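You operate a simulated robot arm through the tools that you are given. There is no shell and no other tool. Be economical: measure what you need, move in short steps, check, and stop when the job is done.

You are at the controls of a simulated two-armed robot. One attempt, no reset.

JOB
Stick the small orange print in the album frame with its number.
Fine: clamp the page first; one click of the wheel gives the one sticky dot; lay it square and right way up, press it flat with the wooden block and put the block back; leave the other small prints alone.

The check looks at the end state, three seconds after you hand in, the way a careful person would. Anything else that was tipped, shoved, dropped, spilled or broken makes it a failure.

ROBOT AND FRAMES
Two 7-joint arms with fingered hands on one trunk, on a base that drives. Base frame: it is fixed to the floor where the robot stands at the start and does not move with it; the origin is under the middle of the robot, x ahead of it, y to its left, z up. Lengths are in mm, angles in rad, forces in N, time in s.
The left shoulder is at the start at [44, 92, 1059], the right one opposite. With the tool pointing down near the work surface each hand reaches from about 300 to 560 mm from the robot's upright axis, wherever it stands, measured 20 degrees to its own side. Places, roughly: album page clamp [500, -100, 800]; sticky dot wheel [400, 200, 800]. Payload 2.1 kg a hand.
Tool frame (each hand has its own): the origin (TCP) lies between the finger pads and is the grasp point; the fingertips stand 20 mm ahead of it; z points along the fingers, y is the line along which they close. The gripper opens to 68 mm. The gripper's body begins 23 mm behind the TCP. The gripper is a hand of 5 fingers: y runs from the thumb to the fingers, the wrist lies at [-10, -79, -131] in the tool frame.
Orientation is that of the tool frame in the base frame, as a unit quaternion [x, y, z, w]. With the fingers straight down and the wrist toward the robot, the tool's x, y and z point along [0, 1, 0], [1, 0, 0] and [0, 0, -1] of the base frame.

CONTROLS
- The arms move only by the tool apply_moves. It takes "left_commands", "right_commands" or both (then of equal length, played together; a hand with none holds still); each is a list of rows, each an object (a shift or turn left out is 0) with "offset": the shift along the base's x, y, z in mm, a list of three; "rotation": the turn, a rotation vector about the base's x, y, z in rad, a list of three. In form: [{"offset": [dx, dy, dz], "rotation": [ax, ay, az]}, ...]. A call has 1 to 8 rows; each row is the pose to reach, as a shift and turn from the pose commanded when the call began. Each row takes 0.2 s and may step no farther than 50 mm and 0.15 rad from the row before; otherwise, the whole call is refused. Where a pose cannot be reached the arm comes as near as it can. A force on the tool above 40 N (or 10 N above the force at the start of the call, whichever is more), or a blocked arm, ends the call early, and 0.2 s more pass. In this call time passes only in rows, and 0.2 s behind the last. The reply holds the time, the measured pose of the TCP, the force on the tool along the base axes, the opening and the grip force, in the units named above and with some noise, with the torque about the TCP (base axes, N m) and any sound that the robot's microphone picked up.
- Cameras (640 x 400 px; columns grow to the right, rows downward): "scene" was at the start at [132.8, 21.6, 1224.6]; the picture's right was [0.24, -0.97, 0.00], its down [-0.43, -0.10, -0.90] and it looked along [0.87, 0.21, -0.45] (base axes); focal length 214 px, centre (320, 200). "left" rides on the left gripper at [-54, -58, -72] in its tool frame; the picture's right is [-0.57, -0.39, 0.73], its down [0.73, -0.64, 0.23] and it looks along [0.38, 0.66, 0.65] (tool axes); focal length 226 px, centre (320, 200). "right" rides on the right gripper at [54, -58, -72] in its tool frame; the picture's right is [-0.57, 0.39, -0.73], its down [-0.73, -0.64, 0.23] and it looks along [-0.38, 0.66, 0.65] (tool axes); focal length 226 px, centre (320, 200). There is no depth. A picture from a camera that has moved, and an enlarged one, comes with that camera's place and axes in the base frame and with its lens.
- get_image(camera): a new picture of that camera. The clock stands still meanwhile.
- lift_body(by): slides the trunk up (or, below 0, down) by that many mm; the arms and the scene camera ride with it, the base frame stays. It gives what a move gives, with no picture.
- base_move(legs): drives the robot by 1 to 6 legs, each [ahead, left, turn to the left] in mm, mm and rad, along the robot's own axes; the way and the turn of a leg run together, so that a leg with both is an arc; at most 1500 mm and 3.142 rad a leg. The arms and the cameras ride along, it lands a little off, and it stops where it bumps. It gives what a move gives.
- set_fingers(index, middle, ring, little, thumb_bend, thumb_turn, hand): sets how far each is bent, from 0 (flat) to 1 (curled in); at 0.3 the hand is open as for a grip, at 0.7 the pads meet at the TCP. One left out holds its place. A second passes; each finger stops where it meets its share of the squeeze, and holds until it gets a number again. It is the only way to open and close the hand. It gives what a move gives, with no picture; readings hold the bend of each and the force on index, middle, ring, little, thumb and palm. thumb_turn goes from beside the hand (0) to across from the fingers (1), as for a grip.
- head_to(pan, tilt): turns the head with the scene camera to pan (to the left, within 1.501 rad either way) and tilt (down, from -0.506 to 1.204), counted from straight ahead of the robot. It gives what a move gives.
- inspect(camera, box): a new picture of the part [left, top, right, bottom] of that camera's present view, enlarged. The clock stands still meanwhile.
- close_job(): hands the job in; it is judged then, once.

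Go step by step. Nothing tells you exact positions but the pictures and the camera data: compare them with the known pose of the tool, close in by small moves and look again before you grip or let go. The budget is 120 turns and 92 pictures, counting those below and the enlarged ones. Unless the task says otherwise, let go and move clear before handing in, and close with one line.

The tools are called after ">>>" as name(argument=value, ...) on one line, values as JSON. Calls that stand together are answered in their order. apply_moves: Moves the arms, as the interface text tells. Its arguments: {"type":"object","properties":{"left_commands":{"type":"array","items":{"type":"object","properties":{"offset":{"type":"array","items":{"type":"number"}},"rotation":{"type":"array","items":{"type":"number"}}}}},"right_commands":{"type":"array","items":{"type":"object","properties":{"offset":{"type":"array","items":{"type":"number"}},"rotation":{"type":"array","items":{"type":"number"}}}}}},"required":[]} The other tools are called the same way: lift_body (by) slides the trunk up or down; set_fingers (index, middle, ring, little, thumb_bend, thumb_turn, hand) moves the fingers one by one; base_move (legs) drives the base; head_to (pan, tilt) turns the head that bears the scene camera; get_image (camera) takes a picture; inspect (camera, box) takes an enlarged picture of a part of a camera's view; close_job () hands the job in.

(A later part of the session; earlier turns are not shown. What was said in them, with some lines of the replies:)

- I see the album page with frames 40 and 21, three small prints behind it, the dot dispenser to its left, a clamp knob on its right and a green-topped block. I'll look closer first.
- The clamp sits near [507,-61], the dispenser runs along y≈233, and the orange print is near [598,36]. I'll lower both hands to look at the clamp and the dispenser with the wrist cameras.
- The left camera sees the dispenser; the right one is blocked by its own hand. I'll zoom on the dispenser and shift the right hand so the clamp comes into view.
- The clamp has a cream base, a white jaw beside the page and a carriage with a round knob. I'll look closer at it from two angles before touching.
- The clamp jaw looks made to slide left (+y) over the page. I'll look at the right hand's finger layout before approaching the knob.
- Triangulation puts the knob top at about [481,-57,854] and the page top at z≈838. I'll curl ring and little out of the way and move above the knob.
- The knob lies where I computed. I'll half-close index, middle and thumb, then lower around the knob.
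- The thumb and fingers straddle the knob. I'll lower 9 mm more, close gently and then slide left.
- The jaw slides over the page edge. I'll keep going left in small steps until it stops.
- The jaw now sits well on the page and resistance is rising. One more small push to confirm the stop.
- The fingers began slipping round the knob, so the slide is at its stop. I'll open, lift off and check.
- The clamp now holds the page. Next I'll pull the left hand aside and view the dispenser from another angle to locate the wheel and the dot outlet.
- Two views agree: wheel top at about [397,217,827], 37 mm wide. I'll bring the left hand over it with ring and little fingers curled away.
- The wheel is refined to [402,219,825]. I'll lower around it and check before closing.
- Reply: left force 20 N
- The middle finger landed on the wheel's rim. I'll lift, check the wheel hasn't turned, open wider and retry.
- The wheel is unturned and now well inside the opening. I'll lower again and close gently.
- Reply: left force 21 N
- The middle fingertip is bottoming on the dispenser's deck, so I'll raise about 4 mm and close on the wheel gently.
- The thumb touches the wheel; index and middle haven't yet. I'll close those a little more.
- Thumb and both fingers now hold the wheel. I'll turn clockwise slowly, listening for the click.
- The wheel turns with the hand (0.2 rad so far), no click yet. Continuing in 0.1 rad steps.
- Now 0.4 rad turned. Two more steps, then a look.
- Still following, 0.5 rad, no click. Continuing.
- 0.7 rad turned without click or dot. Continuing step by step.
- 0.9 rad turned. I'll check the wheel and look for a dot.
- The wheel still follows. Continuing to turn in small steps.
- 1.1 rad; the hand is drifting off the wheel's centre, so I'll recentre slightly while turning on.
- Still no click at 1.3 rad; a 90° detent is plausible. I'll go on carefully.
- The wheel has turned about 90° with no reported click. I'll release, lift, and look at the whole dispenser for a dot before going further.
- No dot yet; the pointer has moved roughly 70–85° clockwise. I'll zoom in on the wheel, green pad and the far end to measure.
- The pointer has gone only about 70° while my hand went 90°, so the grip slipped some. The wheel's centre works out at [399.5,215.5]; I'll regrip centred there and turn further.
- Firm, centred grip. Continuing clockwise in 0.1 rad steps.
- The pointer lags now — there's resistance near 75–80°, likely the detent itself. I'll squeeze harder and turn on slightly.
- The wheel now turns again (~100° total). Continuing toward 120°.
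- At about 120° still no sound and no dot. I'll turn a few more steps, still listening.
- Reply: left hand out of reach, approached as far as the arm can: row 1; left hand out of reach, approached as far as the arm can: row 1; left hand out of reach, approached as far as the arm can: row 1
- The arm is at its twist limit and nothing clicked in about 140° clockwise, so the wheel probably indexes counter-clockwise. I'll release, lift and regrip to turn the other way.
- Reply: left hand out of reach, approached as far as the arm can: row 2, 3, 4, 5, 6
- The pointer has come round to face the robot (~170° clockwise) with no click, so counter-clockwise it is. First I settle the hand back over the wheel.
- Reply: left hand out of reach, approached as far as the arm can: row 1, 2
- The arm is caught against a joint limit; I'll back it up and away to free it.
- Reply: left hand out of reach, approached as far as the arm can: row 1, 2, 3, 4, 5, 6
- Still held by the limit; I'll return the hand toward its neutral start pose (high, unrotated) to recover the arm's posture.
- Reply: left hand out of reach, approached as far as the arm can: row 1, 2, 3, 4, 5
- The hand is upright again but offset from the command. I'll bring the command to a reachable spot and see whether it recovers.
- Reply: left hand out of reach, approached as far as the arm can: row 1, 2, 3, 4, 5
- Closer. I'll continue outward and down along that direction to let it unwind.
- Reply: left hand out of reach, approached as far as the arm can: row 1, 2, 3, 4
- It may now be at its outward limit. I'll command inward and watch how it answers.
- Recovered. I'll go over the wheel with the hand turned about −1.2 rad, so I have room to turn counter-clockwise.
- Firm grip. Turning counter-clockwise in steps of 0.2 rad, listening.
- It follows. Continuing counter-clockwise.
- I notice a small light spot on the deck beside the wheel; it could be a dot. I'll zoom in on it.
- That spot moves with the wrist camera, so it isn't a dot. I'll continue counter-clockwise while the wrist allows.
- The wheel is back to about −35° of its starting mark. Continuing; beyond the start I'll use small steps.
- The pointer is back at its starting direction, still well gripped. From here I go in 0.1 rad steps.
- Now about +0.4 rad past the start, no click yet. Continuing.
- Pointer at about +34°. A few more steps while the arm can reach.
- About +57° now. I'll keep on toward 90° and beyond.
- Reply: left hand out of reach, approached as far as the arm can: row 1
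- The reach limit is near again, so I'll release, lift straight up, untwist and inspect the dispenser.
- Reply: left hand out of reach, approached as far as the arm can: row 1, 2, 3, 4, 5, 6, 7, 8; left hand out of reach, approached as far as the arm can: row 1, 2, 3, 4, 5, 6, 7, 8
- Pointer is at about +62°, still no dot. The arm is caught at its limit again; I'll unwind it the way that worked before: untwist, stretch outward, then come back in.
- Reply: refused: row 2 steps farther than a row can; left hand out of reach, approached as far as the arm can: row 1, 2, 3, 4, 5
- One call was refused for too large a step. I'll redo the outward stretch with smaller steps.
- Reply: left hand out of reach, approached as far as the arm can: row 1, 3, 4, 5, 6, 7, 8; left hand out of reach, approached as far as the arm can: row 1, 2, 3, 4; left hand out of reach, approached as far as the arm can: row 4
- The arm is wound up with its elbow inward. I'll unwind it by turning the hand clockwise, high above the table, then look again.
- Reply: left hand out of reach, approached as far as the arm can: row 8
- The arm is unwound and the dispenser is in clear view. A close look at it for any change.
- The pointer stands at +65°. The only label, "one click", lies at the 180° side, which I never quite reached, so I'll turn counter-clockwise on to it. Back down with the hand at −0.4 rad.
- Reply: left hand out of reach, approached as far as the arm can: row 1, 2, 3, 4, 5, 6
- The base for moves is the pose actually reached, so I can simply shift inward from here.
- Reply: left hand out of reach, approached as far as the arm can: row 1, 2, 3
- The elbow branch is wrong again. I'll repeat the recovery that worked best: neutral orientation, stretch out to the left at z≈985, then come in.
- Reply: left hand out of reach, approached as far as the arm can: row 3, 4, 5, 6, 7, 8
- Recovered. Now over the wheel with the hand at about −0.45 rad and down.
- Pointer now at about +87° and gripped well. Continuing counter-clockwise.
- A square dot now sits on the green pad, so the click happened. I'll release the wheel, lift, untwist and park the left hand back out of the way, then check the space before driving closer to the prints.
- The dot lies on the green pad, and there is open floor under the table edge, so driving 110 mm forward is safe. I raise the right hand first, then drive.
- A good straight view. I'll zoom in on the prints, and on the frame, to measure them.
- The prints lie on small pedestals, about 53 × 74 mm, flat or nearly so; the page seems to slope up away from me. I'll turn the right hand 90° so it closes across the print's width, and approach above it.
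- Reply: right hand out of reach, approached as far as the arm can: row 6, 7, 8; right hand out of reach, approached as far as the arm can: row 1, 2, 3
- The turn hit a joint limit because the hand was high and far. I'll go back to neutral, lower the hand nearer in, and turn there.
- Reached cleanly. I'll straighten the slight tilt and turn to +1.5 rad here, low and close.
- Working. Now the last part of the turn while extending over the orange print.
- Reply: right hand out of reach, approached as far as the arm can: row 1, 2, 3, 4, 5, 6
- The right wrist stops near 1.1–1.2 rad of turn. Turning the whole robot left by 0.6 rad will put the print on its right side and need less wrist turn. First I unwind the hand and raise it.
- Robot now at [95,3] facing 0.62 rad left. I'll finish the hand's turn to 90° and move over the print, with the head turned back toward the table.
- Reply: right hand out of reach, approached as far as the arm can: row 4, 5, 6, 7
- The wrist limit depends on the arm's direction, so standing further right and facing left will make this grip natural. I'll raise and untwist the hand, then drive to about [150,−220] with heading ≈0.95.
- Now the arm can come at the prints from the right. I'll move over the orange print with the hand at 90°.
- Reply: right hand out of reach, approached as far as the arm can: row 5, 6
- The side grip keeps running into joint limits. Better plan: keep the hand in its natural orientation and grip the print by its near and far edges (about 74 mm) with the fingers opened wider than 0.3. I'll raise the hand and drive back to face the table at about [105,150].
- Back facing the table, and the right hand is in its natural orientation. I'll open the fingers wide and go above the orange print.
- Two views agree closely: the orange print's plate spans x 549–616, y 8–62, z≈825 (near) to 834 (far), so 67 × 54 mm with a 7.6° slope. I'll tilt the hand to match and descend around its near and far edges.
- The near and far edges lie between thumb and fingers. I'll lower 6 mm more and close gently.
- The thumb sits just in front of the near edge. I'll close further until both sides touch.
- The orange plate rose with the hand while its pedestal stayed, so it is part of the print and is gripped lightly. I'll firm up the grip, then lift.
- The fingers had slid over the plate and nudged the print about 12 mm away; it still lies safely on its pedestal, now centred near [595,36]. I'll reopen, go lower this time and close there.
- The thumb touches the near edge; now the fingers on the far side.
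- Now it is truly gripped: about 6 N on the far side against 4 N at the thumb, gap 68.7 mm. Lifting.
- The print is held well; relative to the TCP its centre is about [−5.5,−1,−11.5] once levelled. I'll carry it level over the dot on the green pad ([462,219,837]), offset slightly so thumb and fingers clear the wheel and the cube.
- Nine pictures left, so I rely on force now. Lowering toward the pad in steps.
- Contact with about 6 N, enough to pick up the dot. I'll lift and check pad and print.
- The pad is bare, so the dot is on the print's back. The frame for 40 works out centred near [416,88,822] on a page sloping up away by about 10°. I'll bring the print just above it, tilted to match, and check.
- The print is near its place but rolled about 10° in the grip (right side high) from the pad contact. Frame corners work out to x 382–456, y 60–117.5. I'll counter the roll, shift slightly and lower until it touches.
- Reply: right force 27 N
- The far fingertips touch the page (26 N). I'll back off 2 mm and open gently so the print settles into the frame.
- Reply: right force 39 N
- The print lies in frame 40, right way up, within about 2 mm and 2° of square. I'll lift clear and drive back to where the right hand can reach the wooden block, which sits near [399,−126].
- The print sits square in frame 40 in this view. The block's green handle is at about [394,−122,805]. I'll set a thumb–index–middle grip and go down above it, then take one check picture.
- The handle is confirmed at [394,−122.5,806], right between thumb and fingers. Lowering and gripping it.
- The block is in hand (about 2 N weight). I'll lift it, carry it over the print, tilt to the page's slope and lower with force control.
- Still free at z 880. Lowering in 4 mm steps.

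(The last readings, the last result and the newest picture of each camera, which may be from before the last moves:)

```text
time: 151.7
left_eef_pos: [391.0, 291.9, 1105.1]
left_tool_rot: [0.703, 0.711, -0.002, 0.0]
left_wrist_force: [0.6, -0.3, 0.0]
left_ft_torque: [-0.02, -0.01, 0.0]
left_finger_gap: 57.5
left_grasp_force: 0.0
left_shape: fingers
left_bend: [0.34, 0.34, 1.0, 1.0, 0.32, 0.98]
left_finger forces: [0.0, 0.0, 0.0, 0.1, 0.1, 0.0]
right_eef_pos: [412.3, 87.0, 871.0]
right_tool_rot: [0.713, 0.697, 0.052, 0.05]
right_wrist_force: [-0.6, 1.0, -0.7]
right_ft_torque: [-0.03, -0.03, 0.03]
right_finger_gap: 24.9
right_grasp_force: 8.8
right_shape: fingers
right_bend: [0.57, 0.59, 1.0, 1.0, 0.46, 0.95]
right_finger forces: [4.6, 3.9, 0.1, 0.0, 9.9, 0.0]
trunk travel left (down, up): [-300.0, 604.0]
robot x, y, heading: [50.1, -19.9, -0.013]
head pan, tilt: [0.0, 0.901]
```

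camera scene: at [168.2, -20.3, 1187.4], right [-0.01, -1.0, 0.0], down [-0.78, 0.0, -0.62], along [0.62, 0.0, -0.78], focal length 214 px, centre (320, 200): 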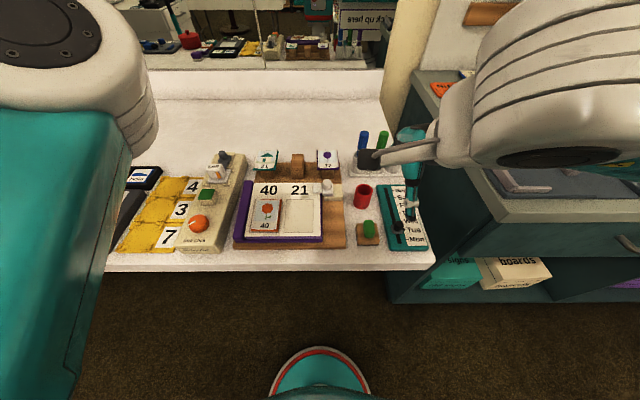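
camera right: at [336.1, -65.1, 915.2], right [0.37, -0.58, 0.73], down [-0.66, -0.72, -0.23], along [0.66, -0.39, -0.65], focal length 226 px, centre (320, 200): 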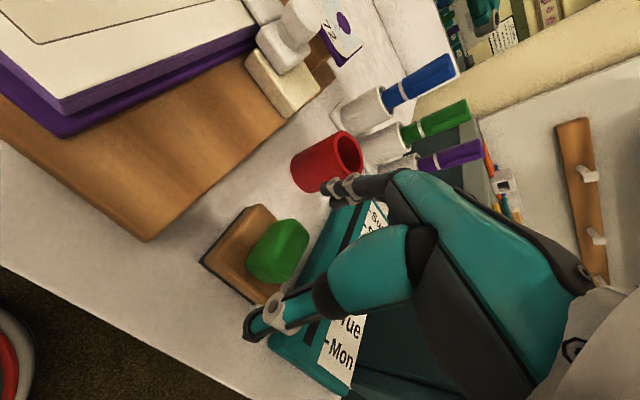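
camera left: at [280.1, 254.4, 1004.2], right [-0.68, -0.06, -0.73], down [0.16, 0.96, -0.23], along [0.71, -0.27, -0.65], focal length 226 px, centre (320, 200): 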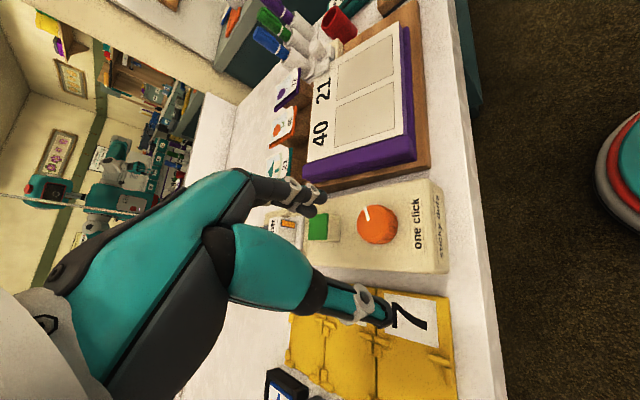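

>>> apply_moves(right_commands=[{"offset": [0, 0, -3]}])

>>> apply_moves(right_commands=[{"offset": [0, 0, -3]}])

>>> apply_moves(right_commands=[{"offset": [0, 0, -3]}])

>>> apply_moves(right_commands=[{"offset": [0, 0, -2]}])

```text
time: 152.1
left_eef_pos: [390.5, 293.2, 1107.4]
left_tool_rot: [0.702, 0.712, -0.002, 0.0]
left_wrist_force: [-0.3, -0.4, -0.5]
left_ft_torque: [0.01, 0.01, 0.01]
left_finger_gap: 57.3
left_grasp_force: 0.0
left_shape: fingers
left_bend: [0.34, 0.34, 1.0, 1.0, 0.32, 0.98]
left_finger forces: [0.0, 0.1, 0.0, 0.1, 0.1, 0.0]
right_eef_pos: [411.8, 86.4, 868.4]
right_tool_rot: [0.713, 0.697, 0.053, 0.05]
right_wrist_force: [-1.2, 1.0, 13.2]
right_ft_torque: [-0.11, -0.27, 0.03]
right_finger_gap: 25.0
right_grasp_force: 15.8
right_shape: fingers
right_bend: [0.58, 0.58, 1.0, 1.0, 0.45, 0.95]
right_finger forces: [7.0, 13.2, 0.0, 0.0, 11.5, 0.1]
trunk travel left (down, up): [-300.0, 604.0]
robot x, y, heading: [50.4, -18.5, -0.011]
head pan, tilt: [0.0, 0.901]
```

```text
time: 152.7
left_eef_pos: [389.4, 292.0, 1105.7]
left_tool_rot: [0.703, 0.711, -0.001, 0.001]
left_wrist_force: [-0.3, 0.1, -0.2]
left_ft_torque: [-0.03, 0.04, 0.01]
left_finger_gap: 57.3
left_grasp_force: 0.0
left_shape: fingers
left_bend: [0.34, 0.34, 1.0, 1.0, 0.32, 0.98]
left_finger forces: [0.0, 0.0, 0.0, 0.1, 0.0, 0.1]
right_eef_pos: [411.5, 86.5, 869.2]
right_tool_rot: [0.712, 0.698, 0.058, 0.052]
right_wrist_force: [-1.9, 0.1, 20.7]
right_ft_torque: [-0.05, -0.44, 0.03]
right_finger_gap: 25.2
right_grasp_force: 20.4
right_shape: fingers
right_bend: [0.59, 0.58, 1.0, 1.0, 0.43, 0.95]
right_finger forces: [14.7, 14.4, 0.1, 0.0, 12.1, 0.0]
trunk travel left (down, up): [-300.0, 604.0]
robot x, y, heading: [52.2, -22.3, -0.008]
head pan, tilt: [0.0, 0.901]
stopped in row 1 (right hand): the force on the tool passed its limit at 42 N (the readings are from after the stop); the commanded pose is now the measured one
```

```text
time: 153.1
left_eef_pos: [389.2, 293.5, 1107.1]
left_tool_rot: [0.703, 0.711, -0.001, -0.001]
left_wrist_force: [-0.3, 0.2, -0.2]
left_ft_torque: [0.01, 0.01, 0.02]
left_finger_gap: 57.3
left_grasp_force: 0.0
left_shape: fingers
left_bend: [0.34, 0.34, 1.0, 1.0, 0.32, 0.98]
left_finger forces: [0.0, 0.0, 0.0, 0.0, 0.0, 0.0]
right_eef_pos: [412.9, 86.4, 867.9]
right_tool_rot: [0.713, 0.697, 0.06, 0.053]
right_wrist_force: [-3.3, -2.5, 20.7]
right_ft_torque: [-0.1, -0.37, -0.04]
right_finger_gap: 24.9
right_grasp_force: 20.9
right_shape: fingers
right_bend: [0.6, 0.59, 1.0, 1.0, 0.46, 0.95]
right_finger forces: [14.1, 14.4, 0.0, 0.0, 13.4, 0.0]
trunk travel left (down, up): [-300.0, 604.0]
robot x, y, heading: [49.6, -21.3, -0.004]
head pan, tilt: [0.0, 0.901]
stopped in row 1 (right hand): the force on the tool passed its limit at 43 N (the readings are from after the stop); the commanded pose is now the measured one
```

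```text
time: 153.5
left_eef_pos: [389.2, 291.3, 1107.2]
left_tool_rot: [0.703, 0.711, -0.002, 0.0]
left_wrist_force: [0.5, 0.0, 0.6]
left_ft_torque: [-0.01, -0.03, 0.01]
left_finger_gap: 57.0
left_grasp_force: 0.1
left_shape: fingers
left_bend: [0.34, 0.34, 1.0, 1.0, 0.32, 0.98]
left_finger forces: [0.0, 0.0, 0.1, 0.0, 0.0, 0.0]
right_eef_pos: [413.7, 88.5, 867.9]
right_tool_rot: [0.713, 0.696, 0.064, 0.054]
right_wrist_force: [-4.9, -3.3, 20.9]
right_ft_torque: [-0.1, -0.26, -0.06]
right_finger_gap: 25.0
right_grasp_force: 21.9
right_shape: fingers
right_bend: [0.6, 0.6, 1.0, 1.0, 0.48, 0.95]
right_finger forces: [13.8, 14.1, 0.1, 0.0, 15.1, 0.1]
trunk travel left (down, up): [-300.0, 604.0]
robot x, y, heading: [48.4, -17.3, -0.007]
head pan, tilt: [0.0, 0.901]
stopped in row 1 (right hand): the force on the tool passed its limit at 42 N (the readings are from after the stop); the commanded pose is now the measured one
```

The press peaked at 42 N, so the print is pressed flat. I lift off and carry the block back to its place.

>>> apply_moves(right_commands=[{"offset": [0, 0, 25]}, {"offset": [0, 0, 52]}, {"offset": [-4, -42, 55], "rotation": [-0.004, 0.05, 0]}, {"offset": [-8, -87, 55], "rotation": [-0.008, 0.1, 0]}, {"offset": [-12, -132, 55], "rotation": [-0.012, 0.166, 0]}, {"offset": [-16, -175, 52], "rotation": [-0.012, 0.166, 0]}, {"offset": [-19.7, -212, 45], "rotation": [-0.012, 0.166, 0]}, {"offset": [-19.7, -212, 0], "rotation": [-0.012, 0.166, 0]}])

>>> apply_moves(right_commands=[{"offset": [0, 0, -20]}, {"offset": [0, 0, -38]}])

>>> inspect(camera="scene", box=[220, 130, 440, 290])

```text
time: 155.3
left_eef_pos: [390.2, 292.9, 1106.6]
left_tool_rot: [0.703, 0.712, -0.002, -0.001]
left_wrist_force: [-0.8, 0.3, 0.2]
left_ft_torque: [0.03, -0.03, -0.03]
left_finger_gap: 57.4
left_grasp_force: 0.1
left_shape: fingers
left_bend: [0.34, 0.34, 1.0, 1.0, 0.32, 0.98]
left_finger forces: [0.0, 0.0, 0.0, 0.1, 0.0, 0.0]
right_eef_pos: [394.5, -123.4, 865.2]
right_tool_rot: [0.715, 0.699, -0.003, -0.002]
right_wrist_force: [0.1, 0.1, -1.3]
right_ft_torque: [-0.03, 0.01, 0.0]
right_finger_gap: 24.6
right_grasp_force: 8.6
right_shape: fingers
right_bend: [0.58, 0.61, 1.0, 1.0, 0.45, 0.96]
right_finger forces: [4.9, 3.3, 0.0, 0.0, 9.5, 0.1]
trunk travel left (down, up): [-300.0, 604.0]
robot x, y, heading: [46.8, -21.4, -0.005]
head pan, tilt: [0.0, 0.901]
```

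```text
time: 155.9
left_eef_pos: [391.0, 292.9, 1106.8]
left_tool_rot: [0.703, 0.711, -0.003, 0.0]
left_wrist_force: [-0.2, 0.8, -1.2]
left_ft_torque: [0.03, -0.01, 0.01]
left_finger_gap: 57.3
left_grasp_force: 0.0
left_shape: fingers
left_bend: [0.34, 0.34, 1.0, 1.0, 0.32, 0.98]
left_finger forces: [0.1, 0.0, 0.1, 0.1, 0.0, 0.0]
right_eef_pos: [394.6, -122.9, 827.9]
right_tool_rot: [0.715, 0.699, -0.002, -0.001]
right_wrist_force: [0.3, -1.0, -2.0]
right_ft_torque: [-0.01, -0.02, -0.03]
right_finger_gap: 24.3
right_grasp_force: 8.5
right_shape: fingers
right_bend: [0.58, 0.61, 1.0, 1.0, 0.45, 0.96]
right_finger forces: [4.8, 3.3, 0.1, 0.1, 9.5, 0.0]
trunk travel left (down, up): [-300.0, 604.0]
robot x, y, heading: [50.7, -17.4, -0.007]
head pan, tilt: [0.0, 0.901]
```

```text
2.50 times, centred on (330, 210) of scene
camera zoom: at [168.2, -20.3, 1187.3], right [-0.01, -1.0, 0.0], down [-0.78, 0.0, -0.62], along [0.62, 0.0, -0.78], focal length 536 px, centre (295, 175)
```

zoom: 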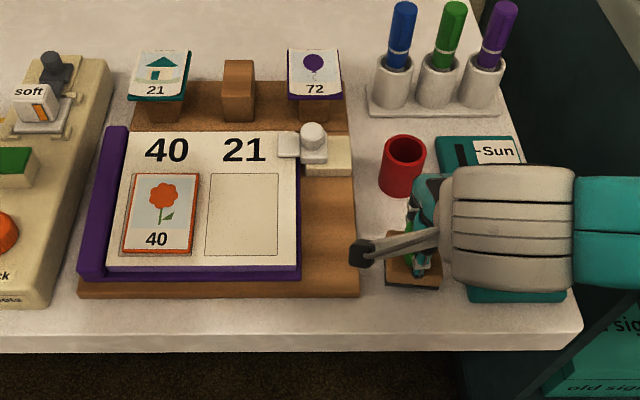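

The print is flat and square in frame 40, the clamp on, everything else in order. Now I set the block down by feel and let go.

>>> apply_moves(right_commands=[{"offset": [0, 0, -5]}])

>>> apply_moves(right_commands=[{"offset": [0, 0, -2.5]}])

```text
time: 156.3
left_eef_pos: [390.4, 292.1, 1106.8]
left_tool_rot: [0.703, 0.711, -0.002, 0.0]
left_wrist_force: [0.0, -0.6, -0.7]
left_ft_torque: [0.01, -0.03, 0.01]
left_finger_gap: 57.2
left_grasp_force: 0.0
left_shape: fingers
left_bend: [0.34, 0.34, 1.0, 1.0, 0.32, 0.98]
left_finger forces: [0.1, 0.1, 0.1, 0.1, 0.0, 0.0]
right_eef_pos: [395.5, -121.8, 822.9]
right_tool_rot: [0.715, 0.699, -0.002, 0.0]
right_wrist_force: [-0.6, -0.2, 4.7]
right_ft_torque: [-0.07, -0.13, -0.02]
right_finger_gap: 24.4
right_grasp_force: 11.1
right_shape: fingers
right_bend: [0.58, 0.61, 1.0, 1.0, 0.44, 0.95]
right_finger forces: [4.3, 7.1, 0.0, 0.0, 10.6, 0.1]
trunk travel left (down, up): [-300.0, 604.0]
robot x, y, heading: [48.2, -16.9, -0.002]
head pan, tilt: [0.0, 0.901]
```

```text
time: 156.7
left_eef_pos: [390.8, 293.1, 1107.5]
left_tool_rot: [0.703, 0.711, -0.003, 0.001]
left_wrist_force: [-0.3, -0.5, 0.4]
left_ft_torque: [0.0, 0.02, 0.01]
left_finger_gap: 57.3
left_grasp_force: 0.1
left_shape: fingers
left_bend: [0.34, 0.34, 1.0, 1.0, 0.32, 0.98]
left_finger forces: [0.0, 0.0, 0.1, 0.1, 0.0, 0.1]
right_eef_pos: [394.8, -122.8, 821.5]
right_tool_rot: [0.716, 0.699, 0.0, 0.001]
right_wrist_force: [1.1, 0.4, 20.1]
right_ft_torque: [-0.05, -0.37, 0.05]
right_finger_gap: 24.8
right_grasp_force: 18.6
right_shape: fingers
right_bend: [0.59, 0.59, 1.0, 1.0, 0.44, 0.95]
right_finger forces: [11.1, 13.4, 0.0, 0.1, 12.7, 0.0]
trunk travel left (down, up): [-300.0, 604.0]
robot x, y, heading: [48.9, -20.2, -0.005]
head pan, tilt: [0.0, 0.901]
```

The block is firmly on the table. I relieve the push, open, and lift clear.

>>> apply_moves(right_commands=[{"offset": [0, 0, 2]}])

>>> set_fingers(hand="right", index=0.3, middle=0.3, thumb_bend=0.28)

>>> apply_moves(right_commands=[{"offset": [0, 0, 30]}, {"offset": [0, 0, 75]}, {"offset": [0, 0, 120]}, {"offset": [-25, 0, 160]}, {"offset": [-45, 0, 200]}])

>>> get_image(camera="scene")

```text
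time: 157.1
left_eef_pos: [390.4, 292.5, 1105.5]
left_tool_rot: [0.702, 0.712, -0.003, 0.001]
left_wrist_force: [0.9, 1.3, 0.3]
left_ft_torque: [0.0, 0.0, 0.01]
left_finger_gap: 57.2
left_grasp_force: 0.2
left_shape: fingers
left_bend: [0.34, 0.34, 1.0, 1.0, 0.32, 0.98]
left_finger forces: [0.0, 0.0, 0.0, 0.1, 0.0, 0.0]
right_eef_pos: [394.9, -123.3, 822.4]
right_tool_rot: [0.714, 0.7, -0.002, -0.001]
right_wrist_force: [2.5, 2.2, 7.0]
right_ft_torque: [-0.04, -0.21, 0.04]
right_finger_gap: 24.4
right_grasp_force: 12.6
right_shape: fingers
right_bend: [0.58, 0.59, 1.0, 1.0, 0.44, 0.95]
right_finger forces: [5.3, 10.0, 0.0, 0.1, 10.2, 0.0]
trunk travel left (down, up): [-300.0, 604.0]
robot x, y, heading: [44.8, -17.5, -0.003]
head pan, tilt: [0.0, 0.901]
```

```text
time: 158.1
left_eef_pos: [389.6, 292.4, 1104.8]
left_tool_rot: [0.702, 0.712, -0.002, 0.0]
left_wrist_force: [-0.3, 0.6, 0.0]
left_ft_torque: [-0.02, -0.01, 0.0]
left_finger_gap: 57.3
left_grasp_force: 0.1
left_shape: fingers
left_bend: [0.34, 0.34, 1.0, 1.0, 0.32, 0.98]
left_finger forces: [0.0, 0.0, 0.1, 0.0, 0.0, 0.0]
right_eef_pos: [394.2, -124.7, 822.5]
right_tool_rot: [0.715, 0.699, -0.002, 0.0]
right_wrist_force: [0.5, -0.4, -0.3]
right_ft_torque: [0.01, 0.02, -0.01]
right_finger_gap: 63.1
right_grasp_force: 0.1
right_shape: fingers
right_bend: [0.3, 0.3, 1.0, 1.0, 0.28, 0.98]
right_finger forces: [0.0, 0.0, 0.1, 0.1, 0.0, 0.0]
trunk travel left (down, up): [-300.0, 604.0]
robot x, y, heading: [51.0, -19.0, -0.002]
head pan, tilt: [0.0, 0.901]
```

```text
time: 159.3
left_eef_pos: [389.8, 293.8, 1106.0]
left_tool_rot: [0.703, 0.711, -0.002, 0.0]
left_wrist_force: [-0.6, -0.2, -0.3]
left_ft_torque: [0.0, -0.04, 0.01]
left_finger_gap: 57.3
left_grasp_force: 0.0
left_shape: fingers
left_bend: [0.34, 0.34, 1.0, 1.0, 0.32, 0.98]
left_finger forces: [0.1, 0.1, 0.1, 0.0, 0.1, 0.0]
right_eef_pos: [349.8, -126.9, 1022.0]
right_tool_rot: [0.715, 0.699, -0.002, -0.001]
right_wrist_force: [-0.4, 0.7, -0.2]
right_ft_torque: [-0.01, 0.01, -0.01]
right_finger_gap: 63.2
right_grasp_force: 0.0
right_shape: fingers
right_bend: [0.3, 0.3, 1.0, 1.0, 0.28, 0.98]
right_finger forces: [0.0, 0.1, 0.1, 0.0, 0.0, 0.1]
trunk travel left (down, up): [-300.0, 604.0]
robot x, y, heading: [49.7, -20.0, -0.008]
head pan, tilt: [0.0, 0.901]
```

```text
0 pictures are left
camera scene: at [168.1, -20.3, 1187.4], right [-0.01, -1.0, 0.0], down [-0.78, 0.0, -0.62], along [0.62, 0.0, -0.78], focal length 214 px, centre (320, 200)
```

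scene: 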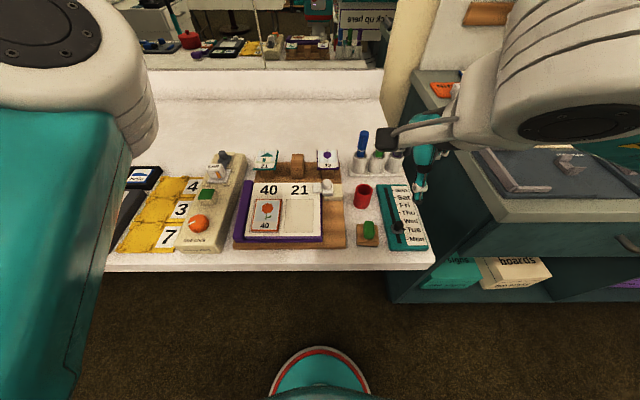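

The block is back in its place, the print sits flat in frame 40, the clamp is on, and both hands are clear. Handing in.

>>> close_job()

```text
The job is handed in.
```

The orange 40 print is in album frame 40, square to within about 2 mm and right way up. It is held by one sticky dot and was pressed flat with the wooden block. The page is clamped, the block is back in its place, and the other two prints were not touched.
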